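You operate a simulated robot arm through the tools that you are given. There is no shell and no other tool. Be economical: measure what you need, move in short steps, check, and stop when the job is done.

You are at the controls of a simulated robot arm. One attempt, no reset.

## Task
Stir a spoon of curd into the warm milk and cover it with the steel plate.
Fine: all on the counter under the window; milk in the steel bowl, curd in the white one; use the spoon, put it back, close the white bowl; spill nothing.
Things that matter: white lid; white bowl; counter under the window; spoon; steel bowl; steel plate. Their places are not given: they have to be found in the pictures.

The check looks at the end state, three seconds after you hand in, the way a careful person would. Anything else that was tipped, shoved, dropped, spilled or broken makes it a failure. A push-on lid holds only when it is set on centred and level and pressed home; a screw cap is set on level and turned clockwise until tight.

## Robot
A 7-joint arm with a two-finger parallel gripper, fixed in place. Base frame: the origin is at the foot of the arm, x ahead of it, y to its left, z up; the work surface is at about z = 840. Lengths are in mm, angles in rad, forces in N, time in s.
With the tool pointing down near the work surface it reaches from about 340 to 780 mm from the base axis. Its first joint turns from -2.897 to 2.897 rad. Payload 3.91 kg.
Tool frame: the origin (TCP) lies between the finger pads and is the grasp point; the fingertips stand 30 mm ahead of it; z points along the fingers, y is the line along which they close. The gripper opens to 110 mm. The fingers are 20 mm wide and 10 mm thick; the gripper's body (48 by 112 mm) begins 55 mm behind the TCP.
Orientation is that of the tool frame in the base frame, as a unit quaternion [w, x, y, z]. With the fingers straight down and closing along the base's y, the tool's x points along the base's -x, its y along +y and its z along -z.

## Interface
- The arm moves only by the tool jog_arm. Its argument "steps" is a list of rows, each an object of numbers (a shift or turn left out is 0, a gripper value left out holds the last): "tx", "ty", "tz": the shift along the base's x, y, z in units of 25 mm (1.0 is 25 mm); "rx", "ry", "rz": the turn, a rotation vector about the base's x, y, z in units of 8 degrees (1.0 is 8 degrees); "grip": the finger opening in mm, from 0 to 110. In form: [{"tx": .., "ty": .., "tz": .., "rx": .., "ry": .., "rz": .., "grip": ..}, ...]. A call has 1 to 12 rows; each row shifts and turns the commanded pose from where the row before left it. A call with a number of a shift or a turn outside -1 to 1 is refused whole. A row lasts 0.2 s, in which the tool goes at most 50 mm and 0.15 rad; a call with a longer step from one row to the next is refused whole, and so is a gripper value outside its range. A pose out of reach is approached as far as the arm can. The call stops where the force on the tool passes 90 N (or 10 N more than at its start, if that is more) or the arm is blocked; 0.2 s more then pass. The fingers move at their own pace (about 153 mm/s each) and stop on an object; they squeeze with about 25 N. The grip force told is the motor's: it shows also when the fingers shut on nothing. Time passes only in rows, and 0.2 s behind the last, so rows that do not move let the fingers close. It gives the time, the measured TCP pose, the force on the tool (base axes), the opening and the grip force at its end, in the units of the frame above (readings bear some noise), and new pictures: "show" is both (left out), scene, wrist or none.
- Cameras (640 x 400 px; columns grow to the right, rows downward): "scene" is fixed at [396.3, -513.7, 1453.7]; the picture's right is [1.00, -0.03, 0.00], its down [-0.01, -0.47, -0.88] and it looks along [0.02, 0.88, -0.47] (base axes); focal length 338 px, centre (320, 200). "wrist" rides on the gripper at [77, 7, -114] in the tool frame; the picture's right is [-0.09, 1.00, 0.00], its down [-0.80, -0.07, -0.59] and it looks along [-0.59, -0.05, 0.80] (tool axes); focal length 270 px, centre (320, 200).
- lift_body(by): slides the trunk up (or, below 0, down) by that many mm; the arm rides with it, the base frame stays. It gives what a move gives, with no picture.
- probe_pixels(camera, pixels): for up to 12 pixels [column, row] of the newest picture of that camera ("zoom" is the newest enlarged one), the place [x, y, z] in the base frame of the surface seen there, good to about 3 mm, but the place of the scene camera against the robot may be out by one fixed shift of up to 18 mm in any direction. It takes no simulated time.
- inspect(camera, box): a new picture of the part [left, top, right, bottom] of that camera's present view, enlarged. It takes no simulated time.
- job_done(): hands the job in; it is judged then, once.

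Work in short steps. Measure before you move; look again where a grasp or a placing could have gone wrong, and mend it. You have 80 turns and 170 pictures in all, those below and enlarged ones among them. Open the gripper and draw the arm clear of the work before you hand the job in, unless the task says otherwise; then end with one line.

The tools are called after "Emit:" as a command line: name --argument value ..., lists and objects as JSON in quotes. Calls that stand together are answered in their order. jog_arm: Moves the arm, as the interface text tells. Its arguments: {"type":"object","properties":{"steps":{"type":"array"},"show":{"type":"string","enum":["both","scene","wrist","none"]}},"required":["steps"]} The other tools are called the same way: lift_body (by) slides the trunk up or down; probe_pixels (camera, pixels) gives the place of the surface under pixels of a picture; inspect (camera, box) takes an enlarged picture of a part of a camera's view; job_done () hands the job in.

At the start:

```text
clock: 0.0
eef_pos: [327.3, 360.2, 1189.0]
tcp_rot: [0.0, 0.0, 1.0, 0.0]
contact_force: [0.4, -0.1, 0.2]
grip_width: 109.7
grasp_force: 0.0
trunk travel left (down, up): [-500.0, 110.0]
```

scene: 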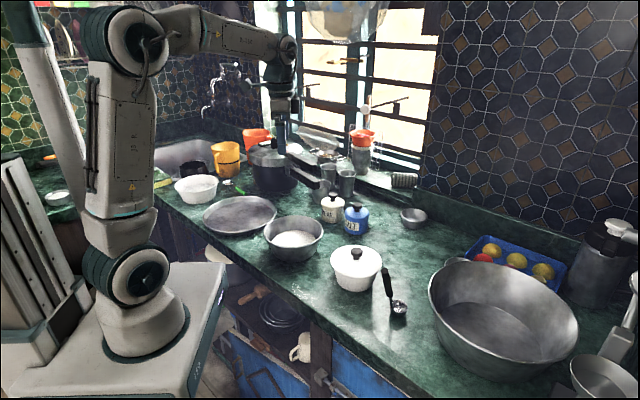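
wrist: 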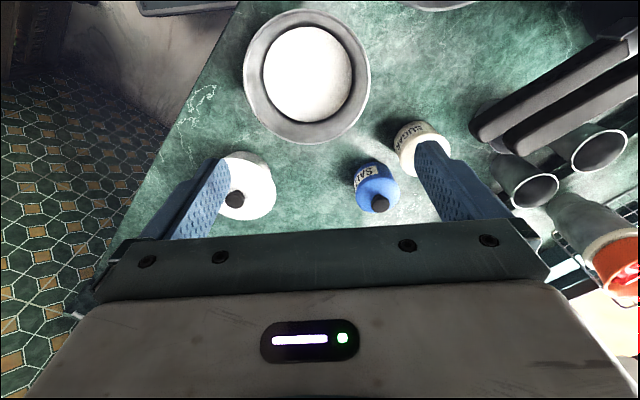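

The scene shows the steel bowl with milk at about (293,238), the white lidded bowl at (355,268), the spoon at (392,292) and the steel plate at (240,214). I'll enlarge the area and probe these places.

Emit:
inspect --camera "scene" --box '[180, 170, 440, 332]'

Emit:
probe_pixels --camera "scene" --pixels '[[293, 240], [264, 236], [323, 236], [292, 218], [292, 258], [356, 250], [331, 264], [381, 264], [387, 272], [390, 292], [399, 307], [240, 214]]'

Emit:
inspect --camera "wrist" --box '[140, 0, 460, 220]'

```text
2.46 times, centred on (310, 251) of scene
```

zoom: 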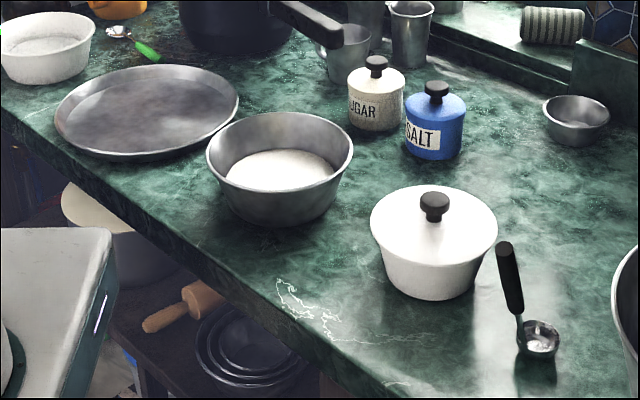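

```text
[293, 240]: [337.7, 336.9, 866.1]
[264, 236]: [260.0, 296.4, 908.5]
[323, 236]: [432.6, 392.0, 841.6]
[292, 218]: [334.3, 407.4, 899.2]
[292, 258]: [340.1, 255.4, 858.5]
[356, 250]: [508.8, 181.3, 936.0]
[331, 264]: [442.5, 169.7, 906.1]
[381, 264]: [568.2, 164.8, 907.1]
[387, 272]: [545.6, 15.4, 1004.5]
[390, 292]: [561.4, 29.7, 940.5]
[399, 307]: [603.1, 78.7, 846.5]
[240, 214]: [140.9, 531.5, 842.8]
```

```text
1.82 times, centred on (300, 110) of wrist
```

zoom: 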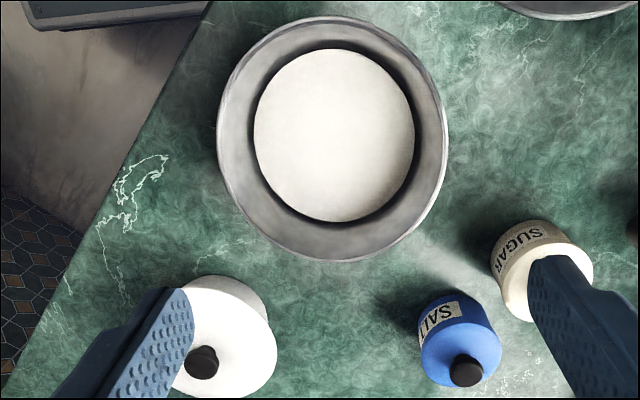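

I look closer at the black-handled spoon, the white lidded bowl, and the other white bowl and green spoon at left.

Emit:
inspect --camera "scene" --box '[325, 235, 425, 325]'

Emit:
inspect --camera "scene" --box '[160, 150, 290, 240]'

Emit:
probe_pixels --camera "scene" --pixels '[[384, 268], [386, 280], [391, 300], [399, 302], [405, 307], [398, 312], [392, 307], [203, 214], [276, 212], [240, 197], [238, 233], [195, 186]]'

```text
4.44 times, centred on (375, 280) of scene
```

zoom: 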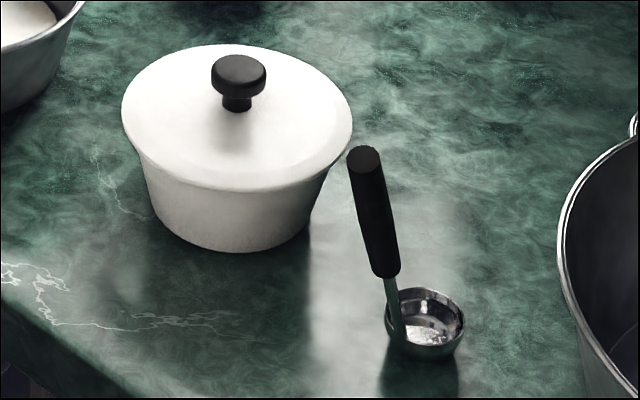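

```text
4.44 times, centred on (225, 195) of scene
```

zoom: 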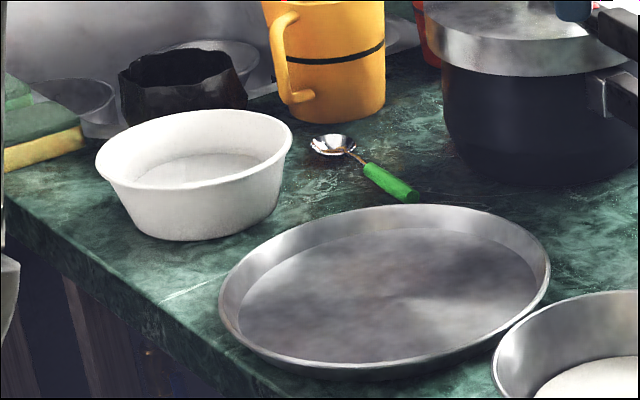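

```text
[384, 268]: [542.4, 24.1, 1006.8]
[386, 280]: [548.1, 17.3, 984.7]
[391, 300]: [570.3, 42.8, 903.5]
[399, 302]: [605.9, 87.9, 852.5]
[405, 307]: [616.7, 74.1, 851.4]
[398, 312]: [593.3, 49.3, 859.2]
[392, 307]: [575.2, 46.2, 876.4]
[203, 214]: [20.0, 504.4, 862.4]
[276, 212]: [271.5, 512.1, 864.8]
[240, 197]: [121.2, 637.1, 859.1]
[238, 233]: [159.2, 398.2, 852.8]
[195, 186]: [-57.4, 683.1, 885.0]
```

Empty white bowl at left is a decoy; the lidded one holds the curd, and the spoon is the standing ladle with the black handle. I calibrate the scene camera with the wrist camera by probing the same objects.

Emit:
probe_pixels --camera "wrist" --pixels '[[235, 199], [245, 155], [276, 190], [307, 75], [245, 80], [370, 80], [308, 11], [308, 142], [380, 204], [300, 170]]'

Emit:
probe_pixels --camera "scene" --pixels '[[356, 250], [356, 258], [356, 246], [345, 262], [357, 276], [331, 262], [381, 262], [357, 205], [320, 228], [265, 232], [293, 217], [420, 260]]'

```text
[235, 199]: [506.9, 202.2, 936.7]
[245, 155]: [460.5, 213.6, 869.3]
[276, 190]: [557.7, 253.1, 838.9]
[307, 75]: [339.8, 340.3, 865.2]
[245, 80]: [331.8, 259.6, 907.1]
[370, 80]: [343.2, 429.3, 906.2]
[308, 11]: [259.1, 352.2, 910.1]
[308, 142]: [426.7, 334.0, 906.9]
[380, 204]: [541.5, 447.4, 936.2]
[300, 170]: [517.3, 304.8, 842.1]
```

```text
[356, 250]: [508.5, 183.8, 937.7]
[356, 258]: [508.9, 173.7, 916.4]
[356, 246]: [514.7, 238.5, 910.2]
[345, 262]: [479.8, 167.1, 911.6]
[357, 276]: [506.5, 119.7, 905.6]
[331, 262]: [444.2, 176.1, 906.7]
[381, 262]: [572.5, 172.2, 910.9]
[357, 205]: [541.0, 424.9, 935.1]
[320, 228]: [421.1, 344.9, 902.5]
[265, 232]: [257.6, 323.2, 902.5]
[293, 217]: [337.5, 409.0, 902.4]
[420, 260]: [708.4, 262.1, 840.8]
```

The wrist gives the bowl centre at about (342,344), rim z≈908, and the lid knob at about (507,200,937); scene y reads ~17 mm low. I move above the lid knob.

Emit:
jog_arm --steps '[{"tx": 0.9, "ty": -0.82, "tz": -0.7, "grip": 70}, {"tx": 0.9, "ty": -0.82, "tz": -0.7}, {"tx": 0.9, "ty": -0.82, "tz": -0.7}, {"tx": 0.9, "ty": -0.82, "tz": -0.7}, {"tx": 0.9, "ty": -0.82, "tz": -0.7}, {"tx": 0.9, "ty": -0.82, "tz": -0.7}, {"tx": 0.9, "ty": -0.82, "tz": -0.7}, {"tx": 0.9, "ty": -0.82, "tz": -0.7}, {}]'

```text
clock: 2.0
eef_pos: [507.4, 196.3, 1049.2]
tcp_rot: [0.0, -0.001, 1.0, 0.0]
contact_force: [0.2, -0.4, 0.8]
grip_width: 69.9
grasp_force: 0.1
trunk travel left (down, up): [-500.0, 110.0]
```

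scene: 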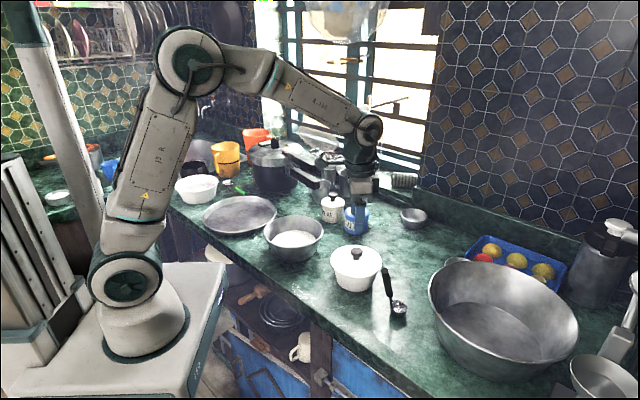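
wrist: 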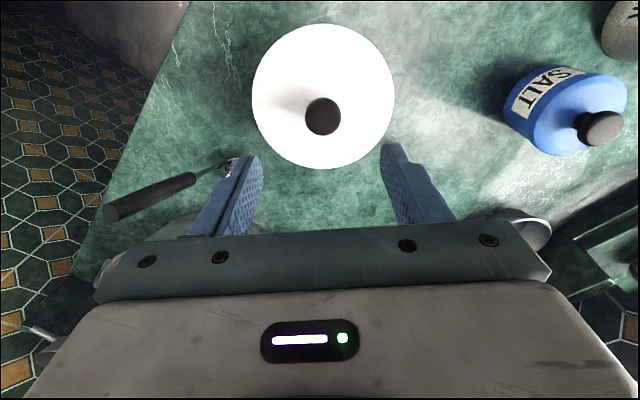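

Knob is at wrist (322,117), the ladle handle at (150,195). I probe lid edges, knob and ladle.

Emit:
probe_pixels --camera "wrist" --pixels '[[322, 117], [306, 117], [339, 117], [254, 97], [393, 97], [322, 25], [322, 166], [112, 212], [150, 195], [190, 179], [222, 167], [360, 97]]'

Emit:
inspect --camera "wrist" --box '[90, 10, 410, 230]'

```text
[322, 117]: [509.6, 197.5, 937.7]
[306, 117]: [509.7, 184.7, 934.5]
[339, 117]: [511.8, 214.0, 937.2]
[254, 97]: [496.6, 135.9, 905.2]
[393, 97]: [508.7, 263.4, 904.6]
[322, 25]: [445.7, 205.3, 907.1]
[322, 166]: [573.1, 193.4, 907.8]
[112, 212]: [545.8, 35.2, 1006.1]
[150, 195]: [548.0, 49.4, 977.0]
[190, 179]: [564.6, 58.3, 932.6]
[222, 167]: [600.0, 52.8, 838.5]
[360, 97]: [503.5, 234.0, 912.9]
```

```text
1.82 times, centred on (250, 120) of wrist
```

zoom: 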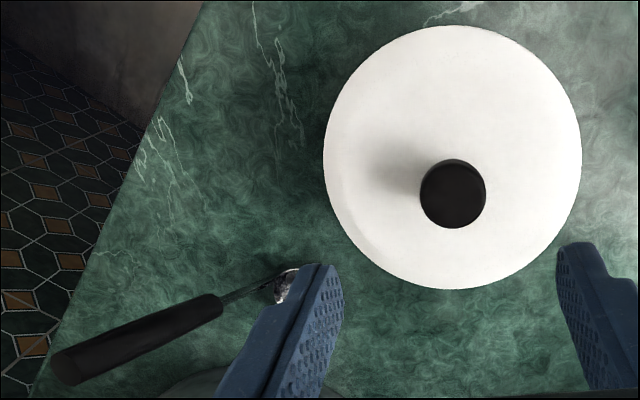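

Lid centre and knob axis at about (510,199); knob top z 938. I descend so the fingertips are at about 918, beside the knob, and close.

Emit:
jog_arm --steps '[{"tx": 0.1, "ty": 0.11, "tz": -1}, {"tz": -1}, {"tz": -1}, {"tz": -0.5}, {"tz": -0.5}, {}, {"grip": 20}, {"grip": 10}, {}]'

```text
clock: 4.0
eef_pos: [508.9, 199.2, 950.3]
tcp_rot: [0.0, -0.001, 1.0, 0.001]
contact_force: [0.3, -1.0, -0.8]
grip_width: 30.2
grasp_force: 25.1
trunk travel left (down, up): [-500.0, 110.0]
```

scene: 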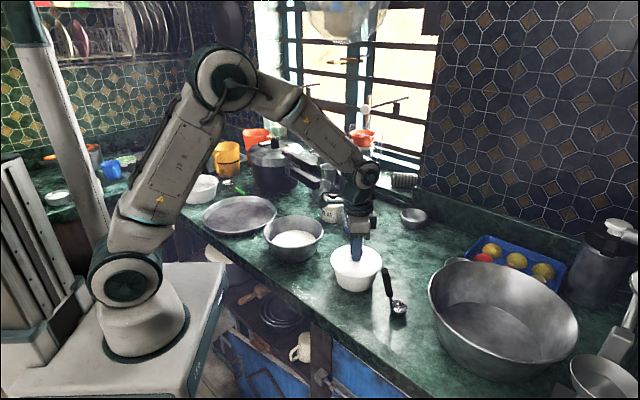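
wrist: 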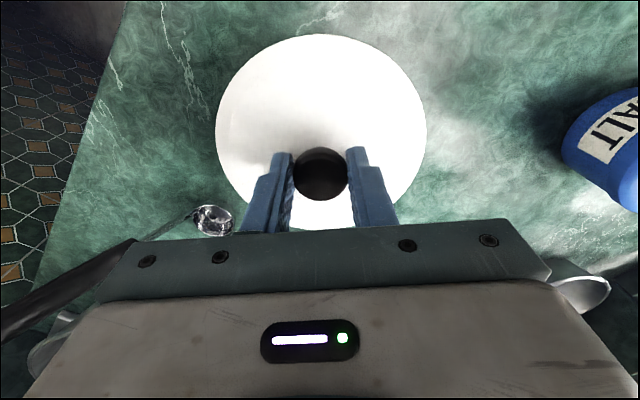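

Knob is held (30 mm, 25 N). I lift straight up slowly.

Emit:
jog_arm --steps '[{"tz": 0.2}, {"tz": 0.3}, {"tz": 0.5}, {"tz": 0.8}, {"tz": 1}, {"tz": 1}, {}]'

```text
clock: 5.6
eef_pos: [509.6, 200.4, 1044.7]
tcp_rot: [0.0, 0.0, 1.0, 0.0]
contact_force: [-0.4, -1.1, -0.3]
grip_width: 30.2
grasp_force: 24.5
trunk travel left (down, up): [-500.0, 110.0]
```

scene: 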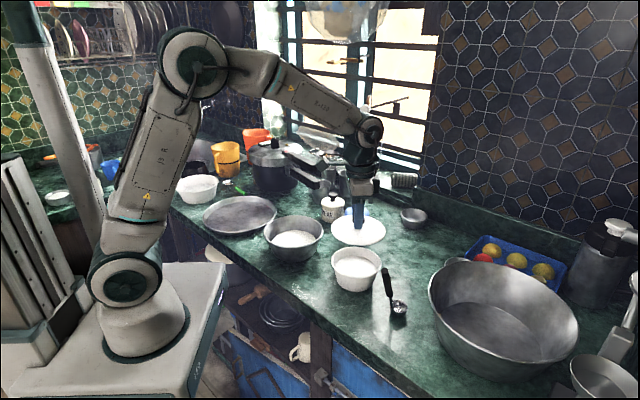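
wrist: 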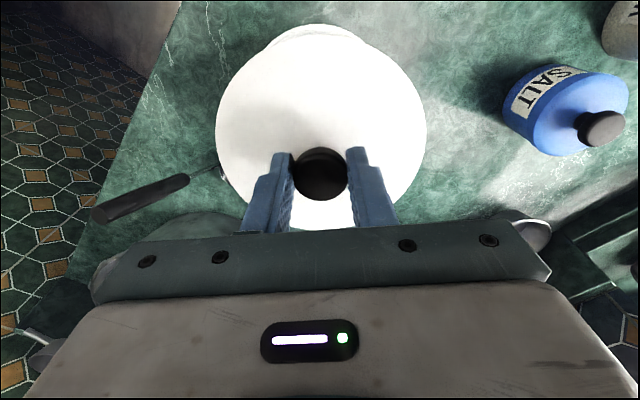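

Lid is off, white content visible. I probe free space behind/right of the bowl, e.g. pixel (420,250), the big vessel rim and the curd bowl.

Emit:
probe_pixels --camera "scene" --pixels '[[430, 290], [445, 262], [413, 229], [400, 216], [420, 250], [405, 260], [357, 265], [357, 278], [332, 262], [381, 262], [371, 214], [357, 252]]'

Emit:
inspect --camera "scene" --box '[310, 190, 470, 320]'

```text
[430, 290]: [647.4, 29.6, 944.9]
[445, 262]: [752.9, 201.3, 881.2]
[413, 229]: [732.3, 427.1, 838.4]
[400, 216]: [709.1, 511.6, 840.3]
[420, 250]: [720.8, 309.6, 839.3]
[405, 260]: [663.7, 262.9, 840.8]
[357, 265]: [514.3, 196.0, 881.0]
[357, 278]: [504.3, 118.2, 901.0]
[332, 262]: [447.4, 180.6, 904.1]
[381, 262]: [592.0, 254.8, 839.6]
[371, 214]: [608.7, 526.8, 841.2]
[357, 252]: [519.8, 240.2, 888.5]
```

```text
3.08 times, centred on (390, 255) of scene
```

zoom: 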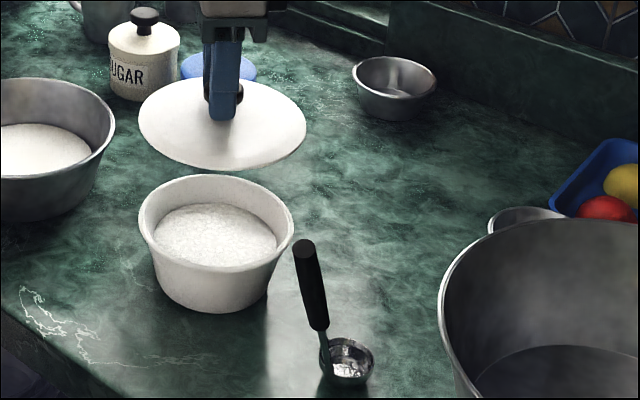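

Curd surface is around z≈882, rim ≈904. I carry the lid to a free spot at about (625,315) and lower it near the counter.

Emit:
jog_arm --steps '[{"tx": 0.925, "ty": 0.925}, {"tx": 0.925, "ty": 0.925}, {"tx": 0.925, "ty": 0.925}, {"tx": 0.925, "ty": 0.925}, {"tx": 0.925, "ty": 0.925}, {"tz": -1}, {"tz": -1}, {"tz": -1}, {"tz": -1}, {"tz": -1}, {"tz": -0.5}, {}]'

```text
clock: 8.2
eef_pos: [624.7, 315.4, 906.4]
tcp_rot: [0.0, -0.001, 1.0, -0.001]
contact_force: [-0.1, -0.3, -0.1]
grip_width: 30.0
grasp_force: 25.2
trunk travel left (down, up): [-500.0, 110.0]
```

scene: 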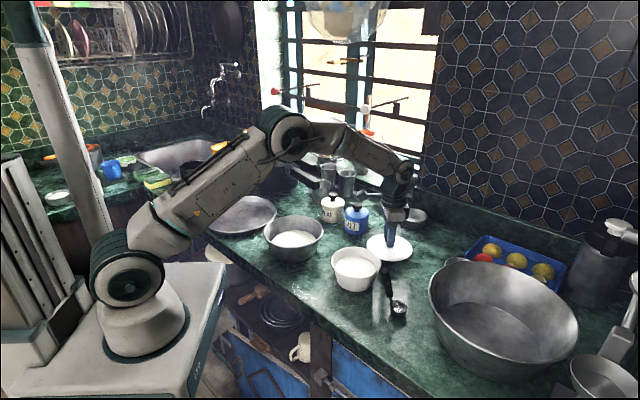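
wrist: 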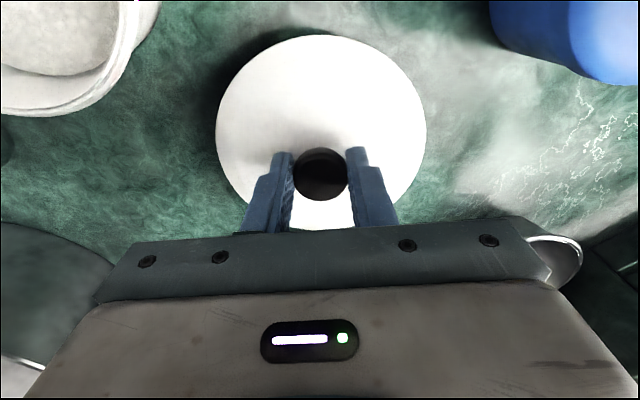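

Over free counter. I lower in small steps until contact shows.

Emit:
jog_arm --steps '[{"tz": -0.2}, {"tz": -0.2}, {"tz": -0.12}, {"tz": -0.12}, {}]' --show "none"

```text
clock: 9.4
eef_pos: [624.6, 314.9, 893.3]
tcp_rot: [0.002, 0.0, 1.0, 0.001]
contact_force: [1.0, 1.6, 19.6]
grip_width: 30.0
grasp_force: 25.1
trunk travel left (down, up): [-500.0, 110.0]
```

Contact (19.6 N) at z 893. I ease up slightly, open, and rise.

Emit:
jog_arm --steps '[{"tz": 0.08}, {"grip": 60}, {"grip": 60}, {"tz": 0.5}, {"tz": 1}, {"tz": 1}, {"tz": 1}, {"tz": 1}, {"tz": 1}]'

```text
clock: 11.4
eef_pos: [624.1, 314.1, 1029.3]
tcp_rot: [0.001, 0.0, 1.0, 0.001]
contact_force: [0.4, 0.8, -0.2]
grip_width: 60.3
grasp_force: 0.0
trunk travel left (down, up): [-500.0, 110.0]
```

scene: 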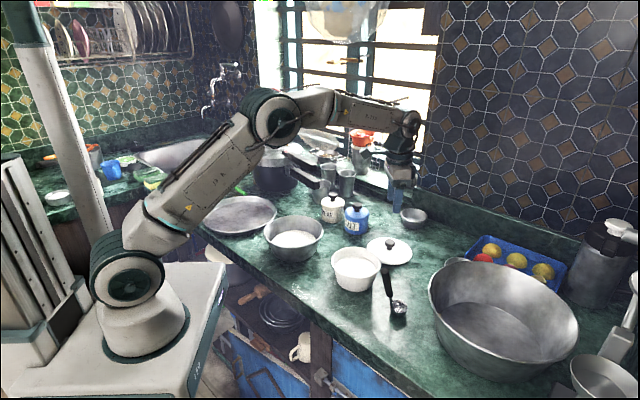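
wrist: 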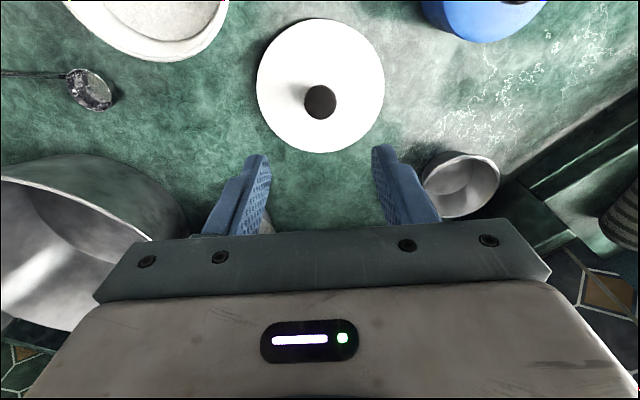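

Lid rests level at wrist (320,85). Now the ladle: handle leans toward (-0.79,-0.61) from the cup; I go above its top and turn the gripper about +37.6° so it closes across the lean.

Emit:
jog_arm --steps '[{"tz": 1, "ty": -0.98, "tx": -0.265}, {"tz": 1, "ty": -0.98, "tx": -0.265}, {"ty": -0.98, "tx": -0.265, "rz": 0.6}, {"ty": -0.98, "tx": -0.265, "rz": 0.6}, {"ty": -0.98, "tx": -0.265, "rz": 0.6}, {"ty": -0.98, "tx": -0.265, "rz": 0.6}, {"ty": -0.98, "tx": -0.265, "rz": 0.6}, {"ty": -0.98, "tx": -0.265, "rz": 0.6}, {"ty": -0.98, "tx": -0.265, "rz": 0.6}, {"ty": -0.98, "tx": -0.265, "rz": 0.5}, {"ty": -0.98, "tx": -0.265}, {}]'

```text
clock: 14.0
eef_pos: [553.0, 44.8, 1080.6]
tcp_rot: [0.0, -0.323, 0.946, 0.0]
contact_force: [0.4, 0.1, -0.4]
grip_width: 60.1
grasp_force: 0.0
trunk travel left (down, up): [-500.0, 110.0]
```

scene: 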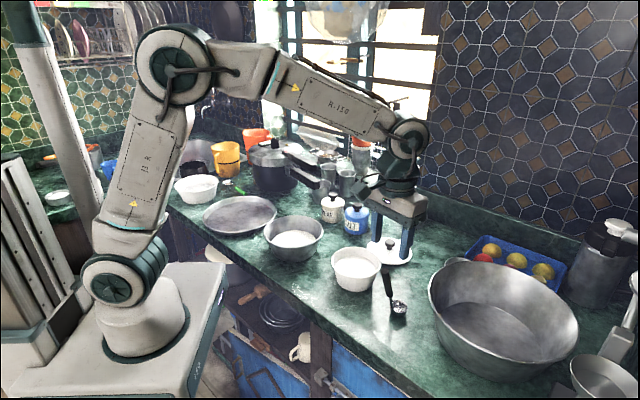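
wrist: 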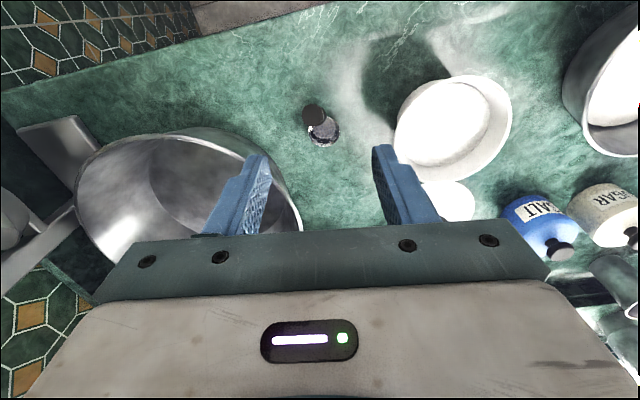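

The handle is seen almost end-on at (314,114) with the cup at (323,130). I probe both more closely.

Emit:
inspect --camera "wrist" --box '[280, 90, 360, 160]'

Emit:
probe_pixels --camera "wrist" --pixels '[[314, 112], [306, 112], [322, 112], [314, 105], [325, 130], [333, 142], [318, 144], [338, 128], [313, 128], [325, 140], [360, 140]]'

```text
5.71 times, centred on (320, 125) of wrist
```

zoom: 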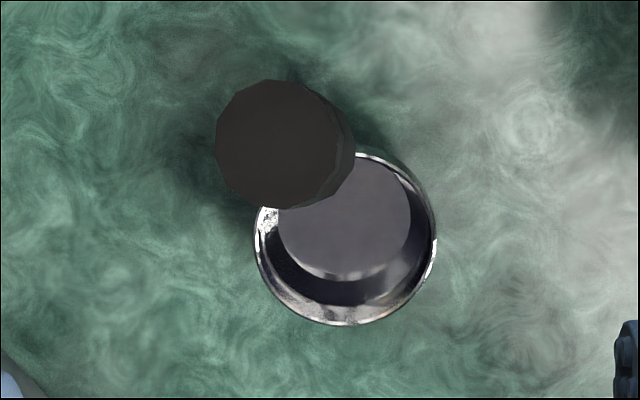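

```text
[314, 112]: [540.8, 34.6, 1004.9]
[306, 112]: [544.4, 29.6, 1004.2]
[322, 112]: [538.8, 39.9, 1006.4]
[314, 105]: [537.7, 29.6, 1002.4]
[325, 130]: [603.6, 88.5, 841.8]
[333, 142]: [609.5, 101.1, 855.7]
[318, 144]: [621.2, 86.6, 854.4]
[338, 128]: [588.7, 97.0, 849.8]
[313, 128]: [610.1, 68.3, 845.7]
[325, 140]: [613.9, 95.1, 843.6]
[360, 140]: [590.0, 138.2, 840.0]
```

Handle top centre ≈(542,36,1005), cup centre ≈(603,84), cup bottom ≈842. At z≈972 the handle axis is at about (551.5,44); I descend there and close.

Emit:
jog_arm --steps '[{"tz": -1, "tx": -0.06, "ty": -0.03}, {"tz": -1}, {"tz": -1}, {"tz": -0.8}, {"tz": -0.5}, {}]'

```text
clock: 15.4
eef_pos: [551.9, 44.0, 972.0]
tcp_rot: [0.001, -0.323, 0.947, 0.0]
contact_force: [0.0, 0.5, 0.4]
grip_width: 60.0
grasp_force: 0.1
trunk travel left (down, up): [-500.0, 110.0]
```

scene: 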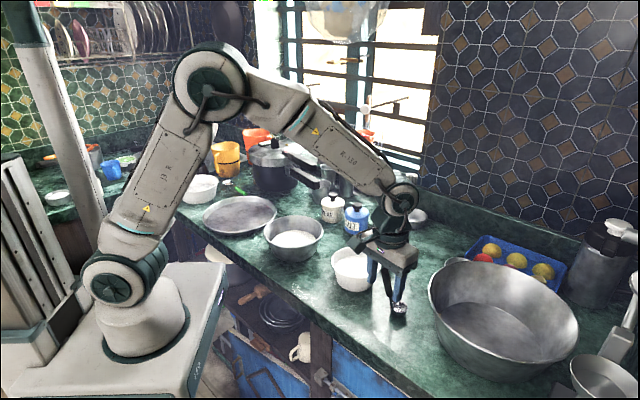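
wrist: 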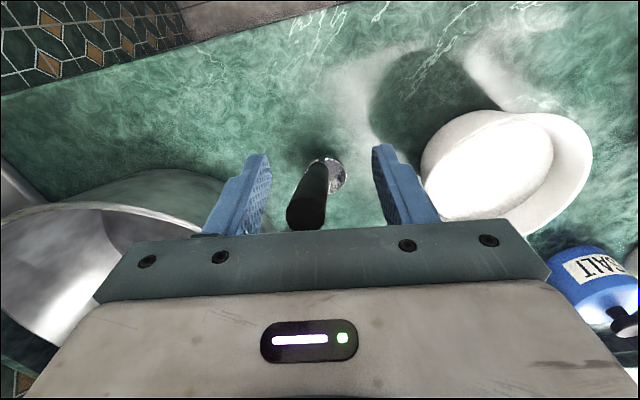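

The handle lies about 3 mm to the left of the finger midline (col 313 vs 320). I shift by that and close gently.

Emit:
jog_arm --steps '[{"tx": 0.07, "ty": -0.1}, {"grip": 40}, {"grip": 28}, {"grip": 22}, {"grip": 16}, {"grip": 10}, {}, {}]'

```text
clock: 17.2
eef_pos: [553.0, 41.8, 973.1]
tcp_rot: [0.0, -0.322, 0.947, 0.001]
contact_force: [-1.0, 0.7, 0.1]
grip_width: 15.8
grasp_force: 25.6
trunk travel left (down, up): [-500.0, 110.0]
```

scene: 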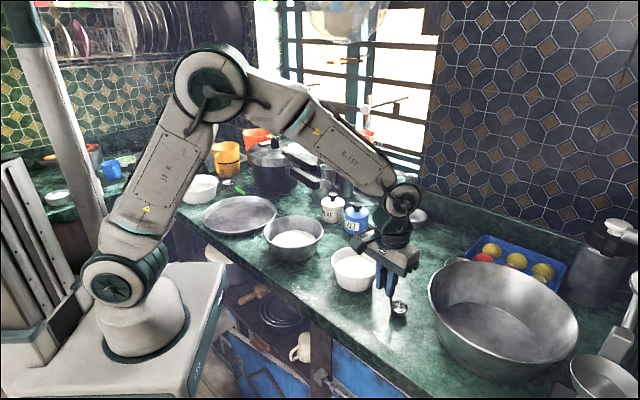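
wrist: 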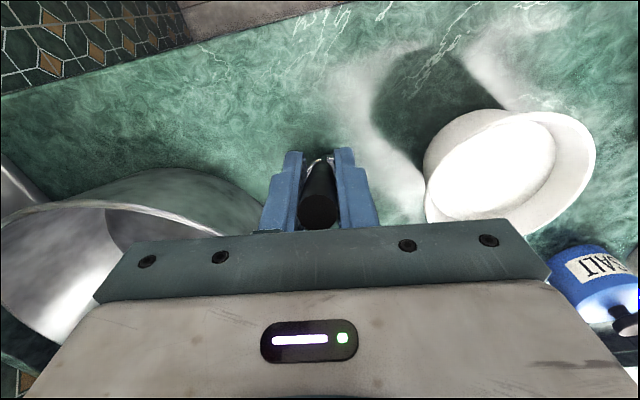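

Ladle handle held (15.8 mm). I lift it straight up 100 mm and check the hold and the cup position.

Emit:
jog_arm --steps '[{"tz": 0.3}, {"tz": 0.7}, {"tz": 1}, {"tz": 1}, {"tz": 1}, {}]'

Emit:
inspect --camera "scene" --box '[330, 200, 450, 320]'

```text
clock: 18.6
eef_pos: [551.5, 41.4, 1071.9]
tcp_rot: [0.0, -0.322, 0.947, 0.0]
contact_force: [0.0, -0.5, -1.0]
grip_width: 15.6
grasp_force: 24.8
trunk travel left (down, up): [-500.0, 110.0]
```

scene: 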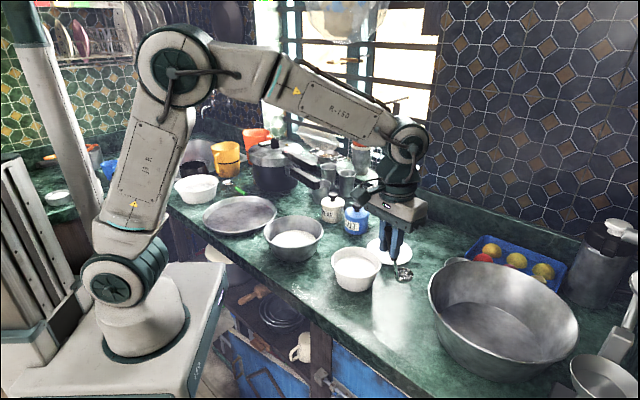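
wrist: 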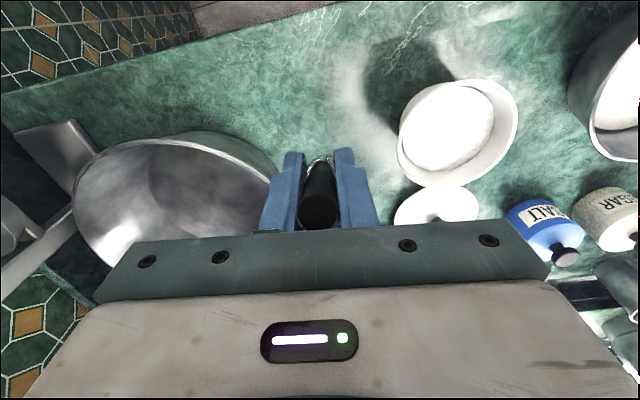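

```text
3.33 times, centred on (390, 260) of scene
```

zoom: 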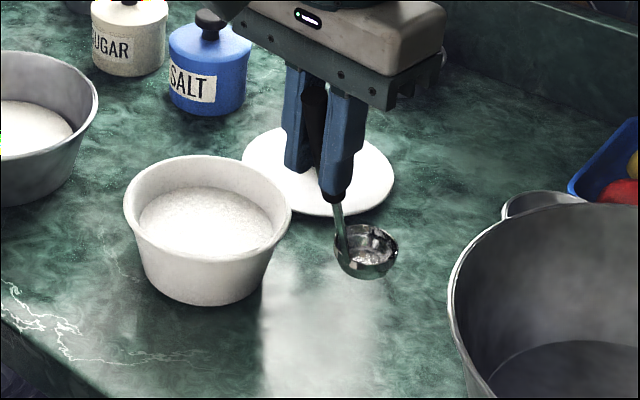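

Cup at zoom (367,250), still held upright and level. I probe its rim and base.

Emit:
probe_pixels --camera "zoom" --pixels '[[335, 245], [397, 247], [370, 226], [365, 277], [367, 257], [340, 215], [205, 230], [205, 195], [205, 265], [128, 205], [288, 215], [205, 160]]'

```text
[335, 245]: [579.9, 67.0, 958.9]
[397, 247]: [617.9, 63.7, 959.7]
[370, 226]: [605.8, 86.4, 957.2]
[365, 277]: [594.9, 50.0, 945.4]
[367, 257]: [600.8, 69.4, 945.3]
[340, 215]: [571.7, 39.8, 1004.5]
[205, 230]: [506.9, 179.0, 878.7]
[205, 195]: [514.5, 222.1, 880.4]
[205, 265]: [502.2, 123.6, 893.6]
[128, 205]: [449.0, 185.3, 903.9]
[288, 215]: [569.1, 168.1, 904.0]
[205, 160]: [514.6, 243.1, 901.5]
```

Cup centre is offset (+48,+43) from the TCP, its rim 113 and its bottom 129 mm below. I carry it above the curd bowl centre.

Emit:
jog_arm --steps '[{"tx": -0.68, "ty": 0.96}, {"tx": -0.68, "ty": 0.96}, {"tx": -0.68, "ty": 0.96}, {"tx": -0.68, "ty": 0.96}, {"tx": -0.66, "ty": 0.96}, {}]'

Emit:
inspect --camera "scene" --box '[300, 200, 420, 300]'

```text
clock: 20.0
eef_pos: [468.8, 164.0, 1072.8]
tcp_rot: [0.001, -0.323, 0.946, 0.0]
contact_force: [0.7, -0.3, -0.7]
grip_width: 15.8
grasp_force: 25.1
trunk travel left (down, up): [-500.0, 110.0]
```

scene: 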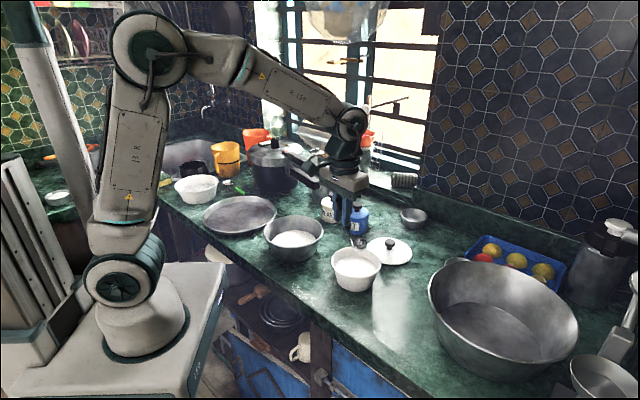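
wrist: 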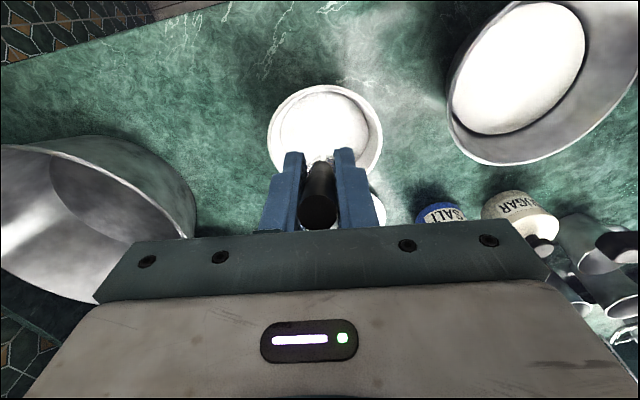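

```text
4.00 times, centred on (360, 250) of scene
```

zoom: 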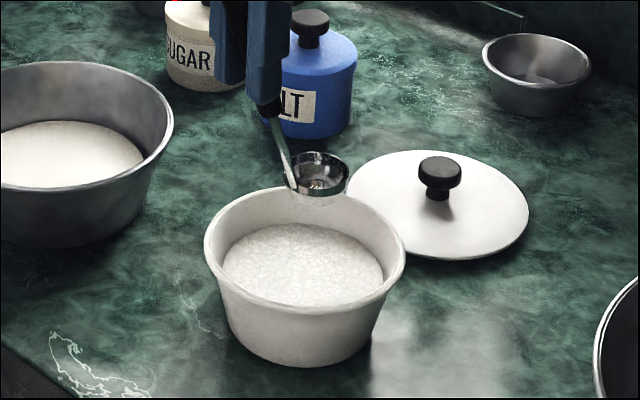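

Cup expected at about (517,207), a few mm past centre. I lower to just above the curd and check the clearance.

Emit:
jog_arm --steps '[{"tz": -0.8, "tx": -0.1, "ty": -0.1}, {"tz": -0.8}, {}]' --show "none"

Emit:
inspect --camera "scene" --box '[310, 210, 400, 300]'

```text
clock: 20.8
eef_pos: [464.9, 159.6, 1031.4]
tcp_rot: [0.0, -0.322, 0.947, 0.0]
contact_force: [0.4, 0.0, -1.1]
grip_width: 15.7
grasp_force: 24.4
trunk travel left (down, up): [-500.0, 110.0]
```

```text
4.44 times, centred on (355, 255) of scene
```

zoom: 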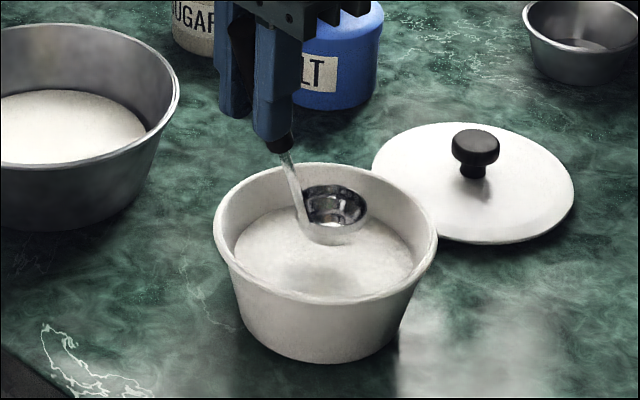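

Cup is centred over the curd. I dip it to bottom z≈857 (rim just below the surface), sweep a little, and pause.

Emit:
jog_arm --steps '[{"tz": -0.6}, {"tz": -0.4}, {"tz": -0.4}, {"tz": -0.4}, {}, {"tx": 0.2, "ty": 0.15}, {"tx": 0.15, "ty": 0.15}, {}]' --show "none"

Emit:
inspect --camera "scene" --box '[310, 210, 400, 300]'

```text
clock: 22.6
eef_pos: [475.3, 167.0, 986.9]
tcp_rot: [0.001, -0.322, 0.947, 0.001]
contact_force: [0.5, -0.1, -0.4]
grip_width: 16.0
grasp_force: 24.5
trunk travel left (down, up): [-500.0, 110.0]
```

```text
4.44 times, centred on (355, 255) of scene
```

zoom: 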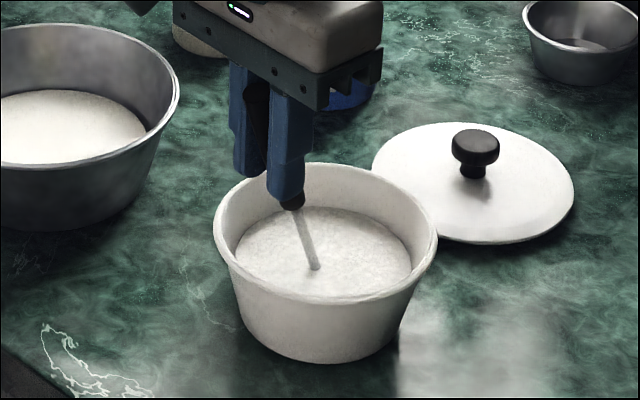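

The cup is fully under the curd. I raise it slowly, straight up, level.

Emit:
jog_arm --steps '[{"tz": 0.3}, {"tz": 0.3}, {"tz": 0.3}, {"tz": 0.3}, {"tz": 0.4}, {"tz": 0.5}, {"tz": 0.6}, {"tz": 0.6}, {"tz": 0.4}, {}]' --show "none"

Emit:
inspect --camera "scene" --box '[310, 200, 400, 290]'

```text
clock: 24.8
eef_pos: [474.9, 166.2, 1080.2]
tcp_rot: [0.001, -0.322, 0.947, 0.0]
contact_force: [-0.4, 0.1, -1.2]
grip_width: 15.7
grasp_force: 25.2
trunk travel left (down, up): [-500.0, 110.0]
```

```text
4.44 times, centred on (355, 245) of scene
```

zoom: 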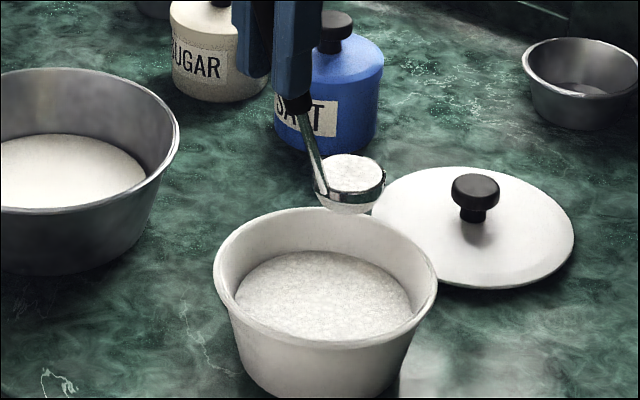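

The cup is heaped full of curd. I carry it smoothly and level to above the milk bowl centre (342,344).

Emit:
jog_arm --steps '[{"tx": -0.3, "ty": 0.22}, {"tx": -0.6, "ty": 0.45}, {"tx": -0.7, "ty": 0.51}, {"tx": -0.7, "ty": 0.52}, {"tx": -0.7, "ty": 0.52}, {"tx": -0.7, "ty": 0.52}, {"tx": -0.7, "ty": 0.52}, {"tx": -0.7, "ty": 0.52}, {"tx": -0.7, "ty": 0.52}, {"tx": -0.7, "ty": 0.52}, {"tx": -0.5, "ty": 0.37}, {"tx": -0.2, "ty": 0.15}]'

Emit:
inspect --camera "scene" --box '[240, 180, 370, 290]'

```text
clock: 27.4
eef_pos: [295.0, 300.3, 1080.3]
tcp_rot: [0.0, -0.322, 0.947, 0.0]
contact_force: [-0.1, -0.9, -0.2]
grip_width: 15.8
grasp_force: 24.8
trunk travel left (down, up): [-500.0, 110.0]
```

scene: 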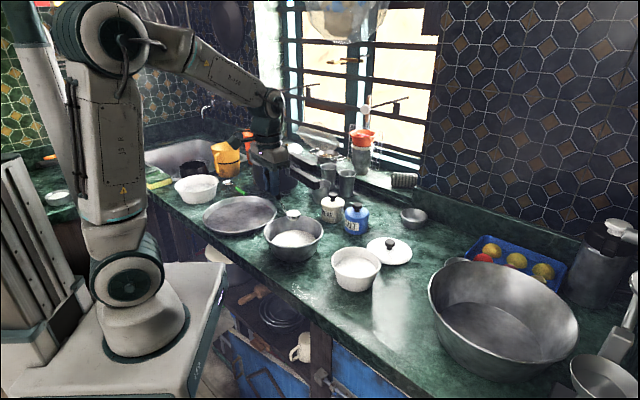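
wrist: 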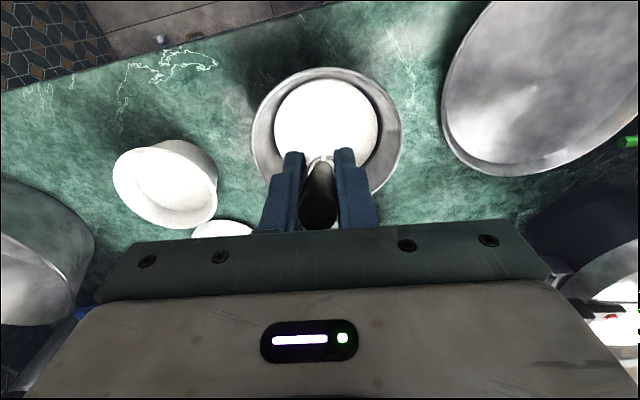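

```text
3.64 times, centred on (305, 235) of scene
```

zoom: 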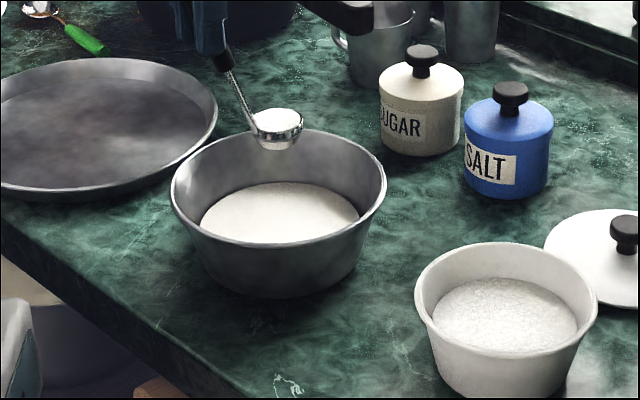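

Curd is still in the cup, above the milk. Before tilting I check heights of the things beyond the bowl (glasses, cooker handle, window sill).

Emit:
probe_pixels --camera "scene" --pixels '[[345, 172], [327, 165], [310, 165], [300, 150], [270, 150], [362, 130], [361, 150], [404, 180], [380, 180], [335, 195], [293, 213], [325, 185]]'

```text
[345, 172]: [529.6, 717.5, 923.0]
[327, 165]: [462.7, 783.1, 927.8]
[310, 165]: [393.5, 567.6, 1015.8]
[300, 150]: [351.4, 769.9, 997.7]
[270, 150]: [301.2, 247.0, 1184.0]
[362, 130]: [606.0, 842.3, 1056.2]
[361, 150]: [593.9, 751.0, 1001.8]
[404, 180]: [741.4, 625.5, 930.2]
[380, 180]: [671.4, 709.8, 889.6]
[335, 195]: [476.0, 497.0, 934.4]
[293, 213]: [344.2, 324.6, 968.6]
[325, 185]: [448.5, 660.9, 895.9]
```

Nothing within reach of the tilt motion. I lower so the cup is at the bowl rim level, then tip it forward 32° pivoting about the cup.

Emit:
jog_arm --steps '[{"tz": -0.7}, {"tz": -0.8}, {"tz": -0.7}, {"rx": -0.61, "ry": 0.79, "tx": 0.553, "ty": 0.427, "tz": 0.31}, {"rx": -0.61, "ry": 0.79, "tx": 0.581, "ty": 0.449, "tz": 0.21}, {"rx": -0.61, "ry": 0.79, "tx": 0.597, "ty": 0.461, "tz": 0.11}, {"rx": -0.61, "ry": 0.79, "tx": 0.604, "ty": 0.466, "tz": 0.0}, {}]'

Emit:
inspect --camera "scene" --box '[240, 180, 370, 290]'

```text
clock: 29.2
eef_pos: [353.3, 346.5, 1038.9]
tcp_rot: [-0.261, -0.31, 0.91, -0.089]
contact_force: [0.1, 0.3, -0.4]
grip_width: 15.8
grasp_force: 25.6
trunk travel left (down, up): [-500.0, 110.0]
```

scene: 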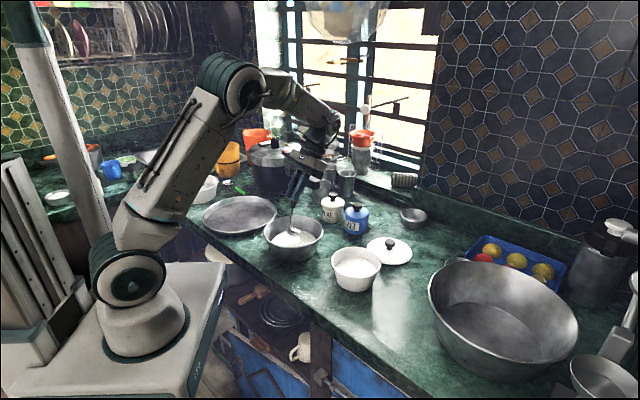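
wrist: 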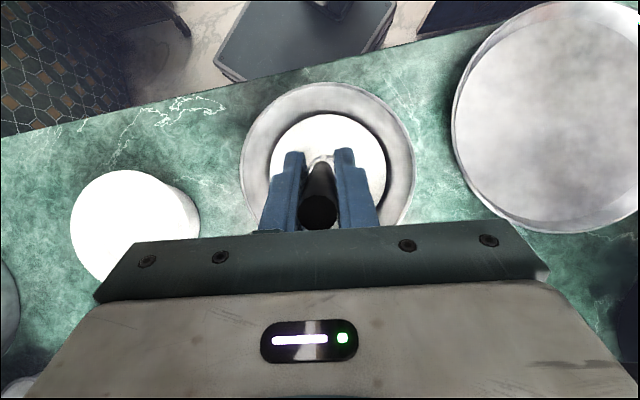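

```text
3.64 times, centred on (305, 235) of scene
```

zoom: 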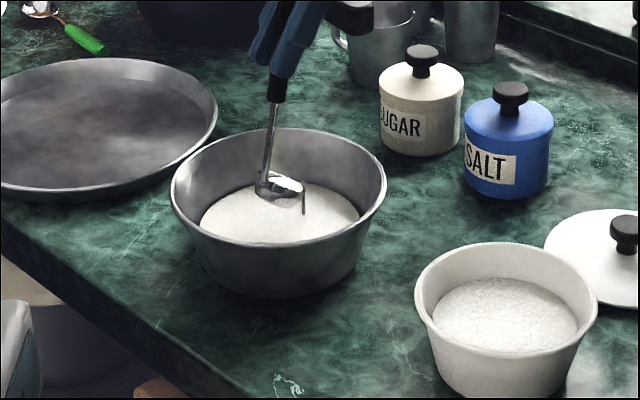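

The curd starts to run off into the milk and the pose is reached. I continue tipping to about 72°.

Emit:
jog_arm --steps '[{"rx": -0.61, "ry": 0.79, "tx": 0.6, "ty": 0.463, "tz": -0.1}, {"rx": -0.61, "ry": 0.79, "tx": 0.581, "ty": 0.449, "tz": -0.21}, {"rx": -0.61, "ry": 0.79, "tx": 0.553, "ty": 0.427, "tz": -0.31}, {"rx": -0.61, "ry": 0.79, "tx": 0.512, "ty": 0.395, "tz": -0.4}, {"rx": -0.61, "ry": 0.79, "tx": 0.464, "ty": 0.359, "tz": -0.49}, {}, {}, {}]'

Emit:
inspect --camera "scene" --box '[240, 180, 370, 290]'

```text
clock: 31.0
eef_pos: [382.2, 368.8, 1031.9]
tcp_rot: [-0.384, -0.295, 0.865, -0.131]
contact_force: [0.6, 0.5, -0.7]
grip_width: 15.7
grasp_force: 25.0
out of reach, approached as far as the arm can: row 3, 4, 5
trunk travel left (down, up): [-500.0, 110.0]
```

scene: 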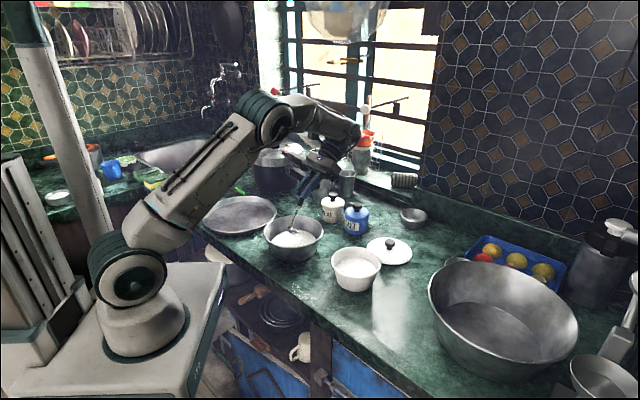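
wrist: 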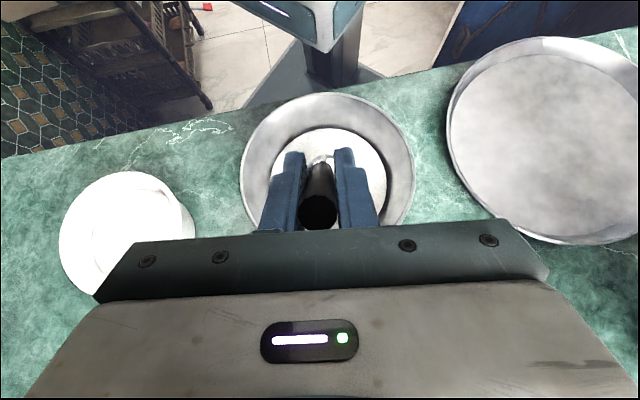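

```text
3.64 times, centred on (305, 235) of scene
```

zoom: 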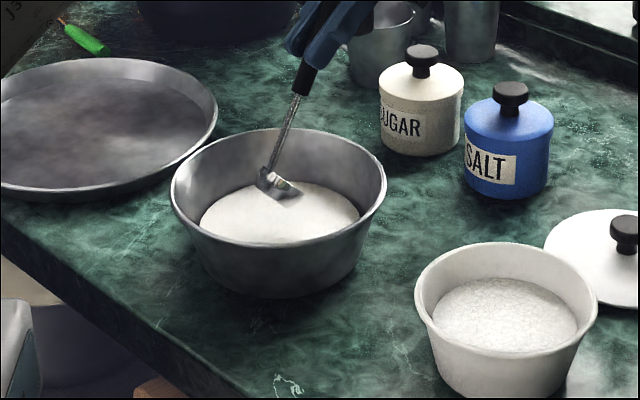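

Tilt limit reached at about 48°. I look close at the cup to see what remains.

Emit:
inspect --camera "scene" --box '[280, 215, 320, 245]'

Emit:
probe_pixels --camera "scene" --pixels '[[293, 232], [298, 230], [293, 227], [292, 245], [310, 240]]'

```text
13.33 times, centred on (300, 230) of scene
```

zoom: 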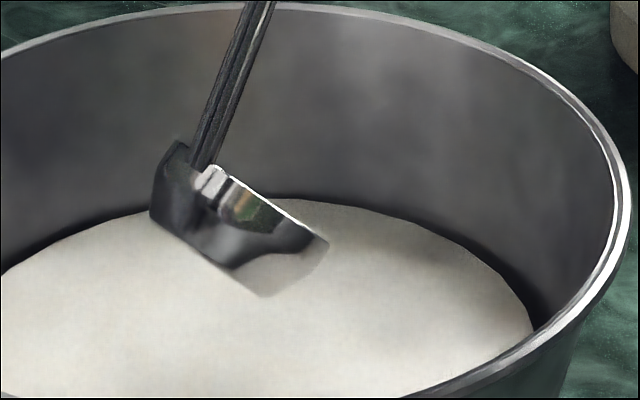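

```text
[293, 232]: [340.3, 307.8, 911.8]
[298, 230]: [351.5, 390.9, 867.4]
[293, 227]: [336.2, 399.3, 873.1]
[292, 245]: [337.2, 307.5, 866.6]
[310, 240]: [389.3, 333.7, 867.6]
```

The cup looks empty. I tip back one step to check how the commanded pose continues after the reach limit.

Emit:
jog_arm --steps '[{"rx": 0.61, "ry": -0.79, "tx": -0.581, "ty": -0.449, "tz": 0.21}, {}]' --show "none"

```text
clock: 31.6
eef_pos: [366.7, 357.3, 1036.4]
tcp_rot: [-0.323, -0.302, 0.89, -0.11]
contact_force: [0.5, -0.2, -0.2]
grip_width: 15.8
grasp_force: 24.9
trunk travel left (down, up): [-500.0, 110.0]
```

It continues from the measured pose. I bring the ladle upright above the milk.

Emit:
jog_arm --steps '[{"rx": 0.61, "ry": -0.79, "tx": -0.6, "ty": -0.463, "tz": 0.1}, {"rx": 0.61, "ry": -0.79, "tx": -0.604, "ty": -0.466, "tz": 0.0}, {"rx": 0.61, "ry": -0.79, "tx": -0.597, "ty": -0.461, "tz": -0.11}, {"rx": 0.61, "ry": -0.79, "tx": -0.581, "ty": -0.449, "tz": -0.21}, {"rx": 0.61, "ry": -0.79, "tx": -0.553, "ty": -0.427, "tz": -0.31}, {}]' --show "none"

Emit:
inspect --camera "scene" --box '[250, 190, 340, 265]'

```text
clock: 33.0
eef_pos: [294.2, 301.7, 1024.9]
tcp_rot: [0.001, -0.322, 0.947, 0.001]
contact_force: [0.6, -0.9, -2.2]
grip_width: 15.7
grasp_force: 24.7
trunk travel left (down, up): [-500.0, 110.0]
```

```text
5.33 times, centred on (295, 228) of scene
```

zoom: 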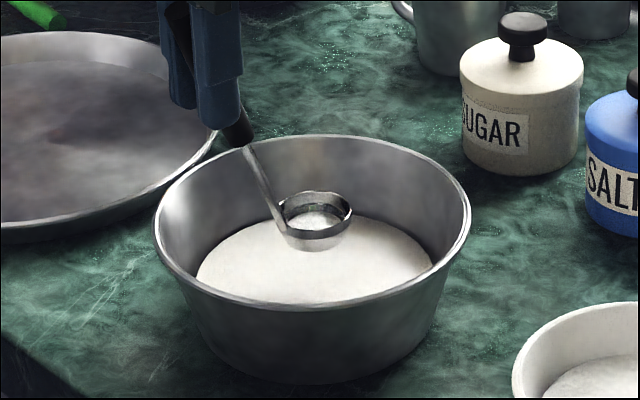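

Some curd is left in the cup bottom; stirring will wash it out. I dip to cup bottom ≈855 and check force and clearance.

Emit:
jog_arm --steps '[{"tz": -0.4}, {"tz": -0.4}, {"tz": -0.4}, {"tz": -0.4}, {}]' --show "none"

Emit:
inspect --camera "scene" --box '[250, 190, 340, 265]'

```text
clock: 34.2
eef_pos: [294.0, 301.5, 984.4]
tcp_rot: [0.0, -0.323, 0.946, 0.0]
contact_force: [-0.5, 0.3, -1.5]
grip_width: 15.8
grasp_force: 25.1
trunk travel left (down, up): [-500.0, 110.0]
```

```text
5.33 times, centred on (295, 228) of scene
```

zoom: 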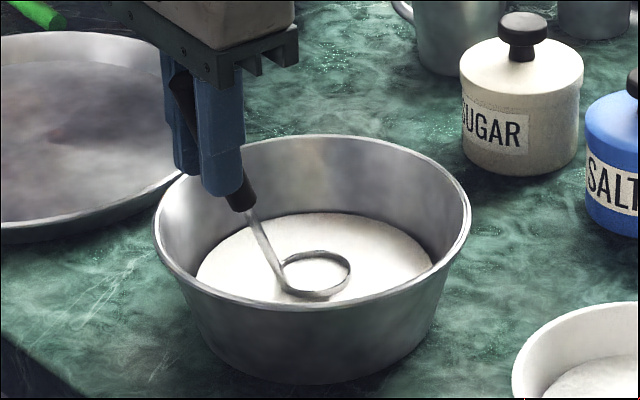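

The rim is just proud of the milk; I go 6 mm deeper and stir one slow circle of 20 mm radius.

Emit:
jog_arm --steps '[{"tz": -0.25}, {"tx": 0.8}, {"tx": -0.153, "ty": 0.47}, {"tx": -0.4, "ty": 0.291}, {"tx": -0.494}, {"tx": -0.4, "ty": -0.291}, {"tx": -0.153, "ty": -0.47}, {"tx": 0.153, "ty": -0.47}, {"tx": 0.4, "ty": -0.291}, {"tx": 0.494}, {"tx": 0.4, "ty": 0.291}, {"tx": 0.153, "ty": 0.47}]' --show "none"

Emit:
inspect --camera "scene" --box '[250, 190, 340, 265]'

```text
clock: 36.8
eef_pos: [316.9, 300.6, 979.2]
tcp_rot: [0.001, -0.323, 0.947, 0.0]
contact_force: [0.7, 0.4, -1.2]
grip_width: 15.9
grasp_force: 25.1
trunk travel left (down, up): [-500.0, 110.0]
```

```text
5.33 times, centred on (295, 228) of scene
```

zoom: 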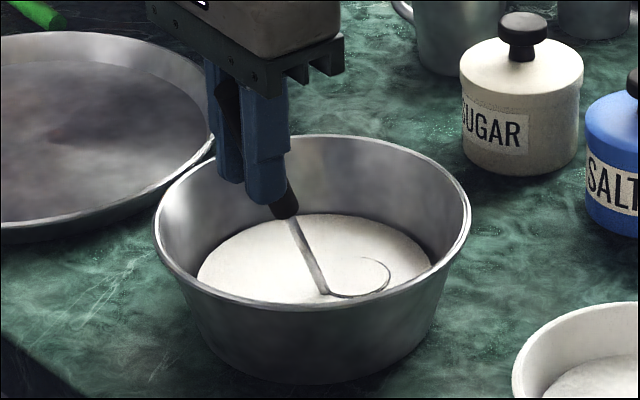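

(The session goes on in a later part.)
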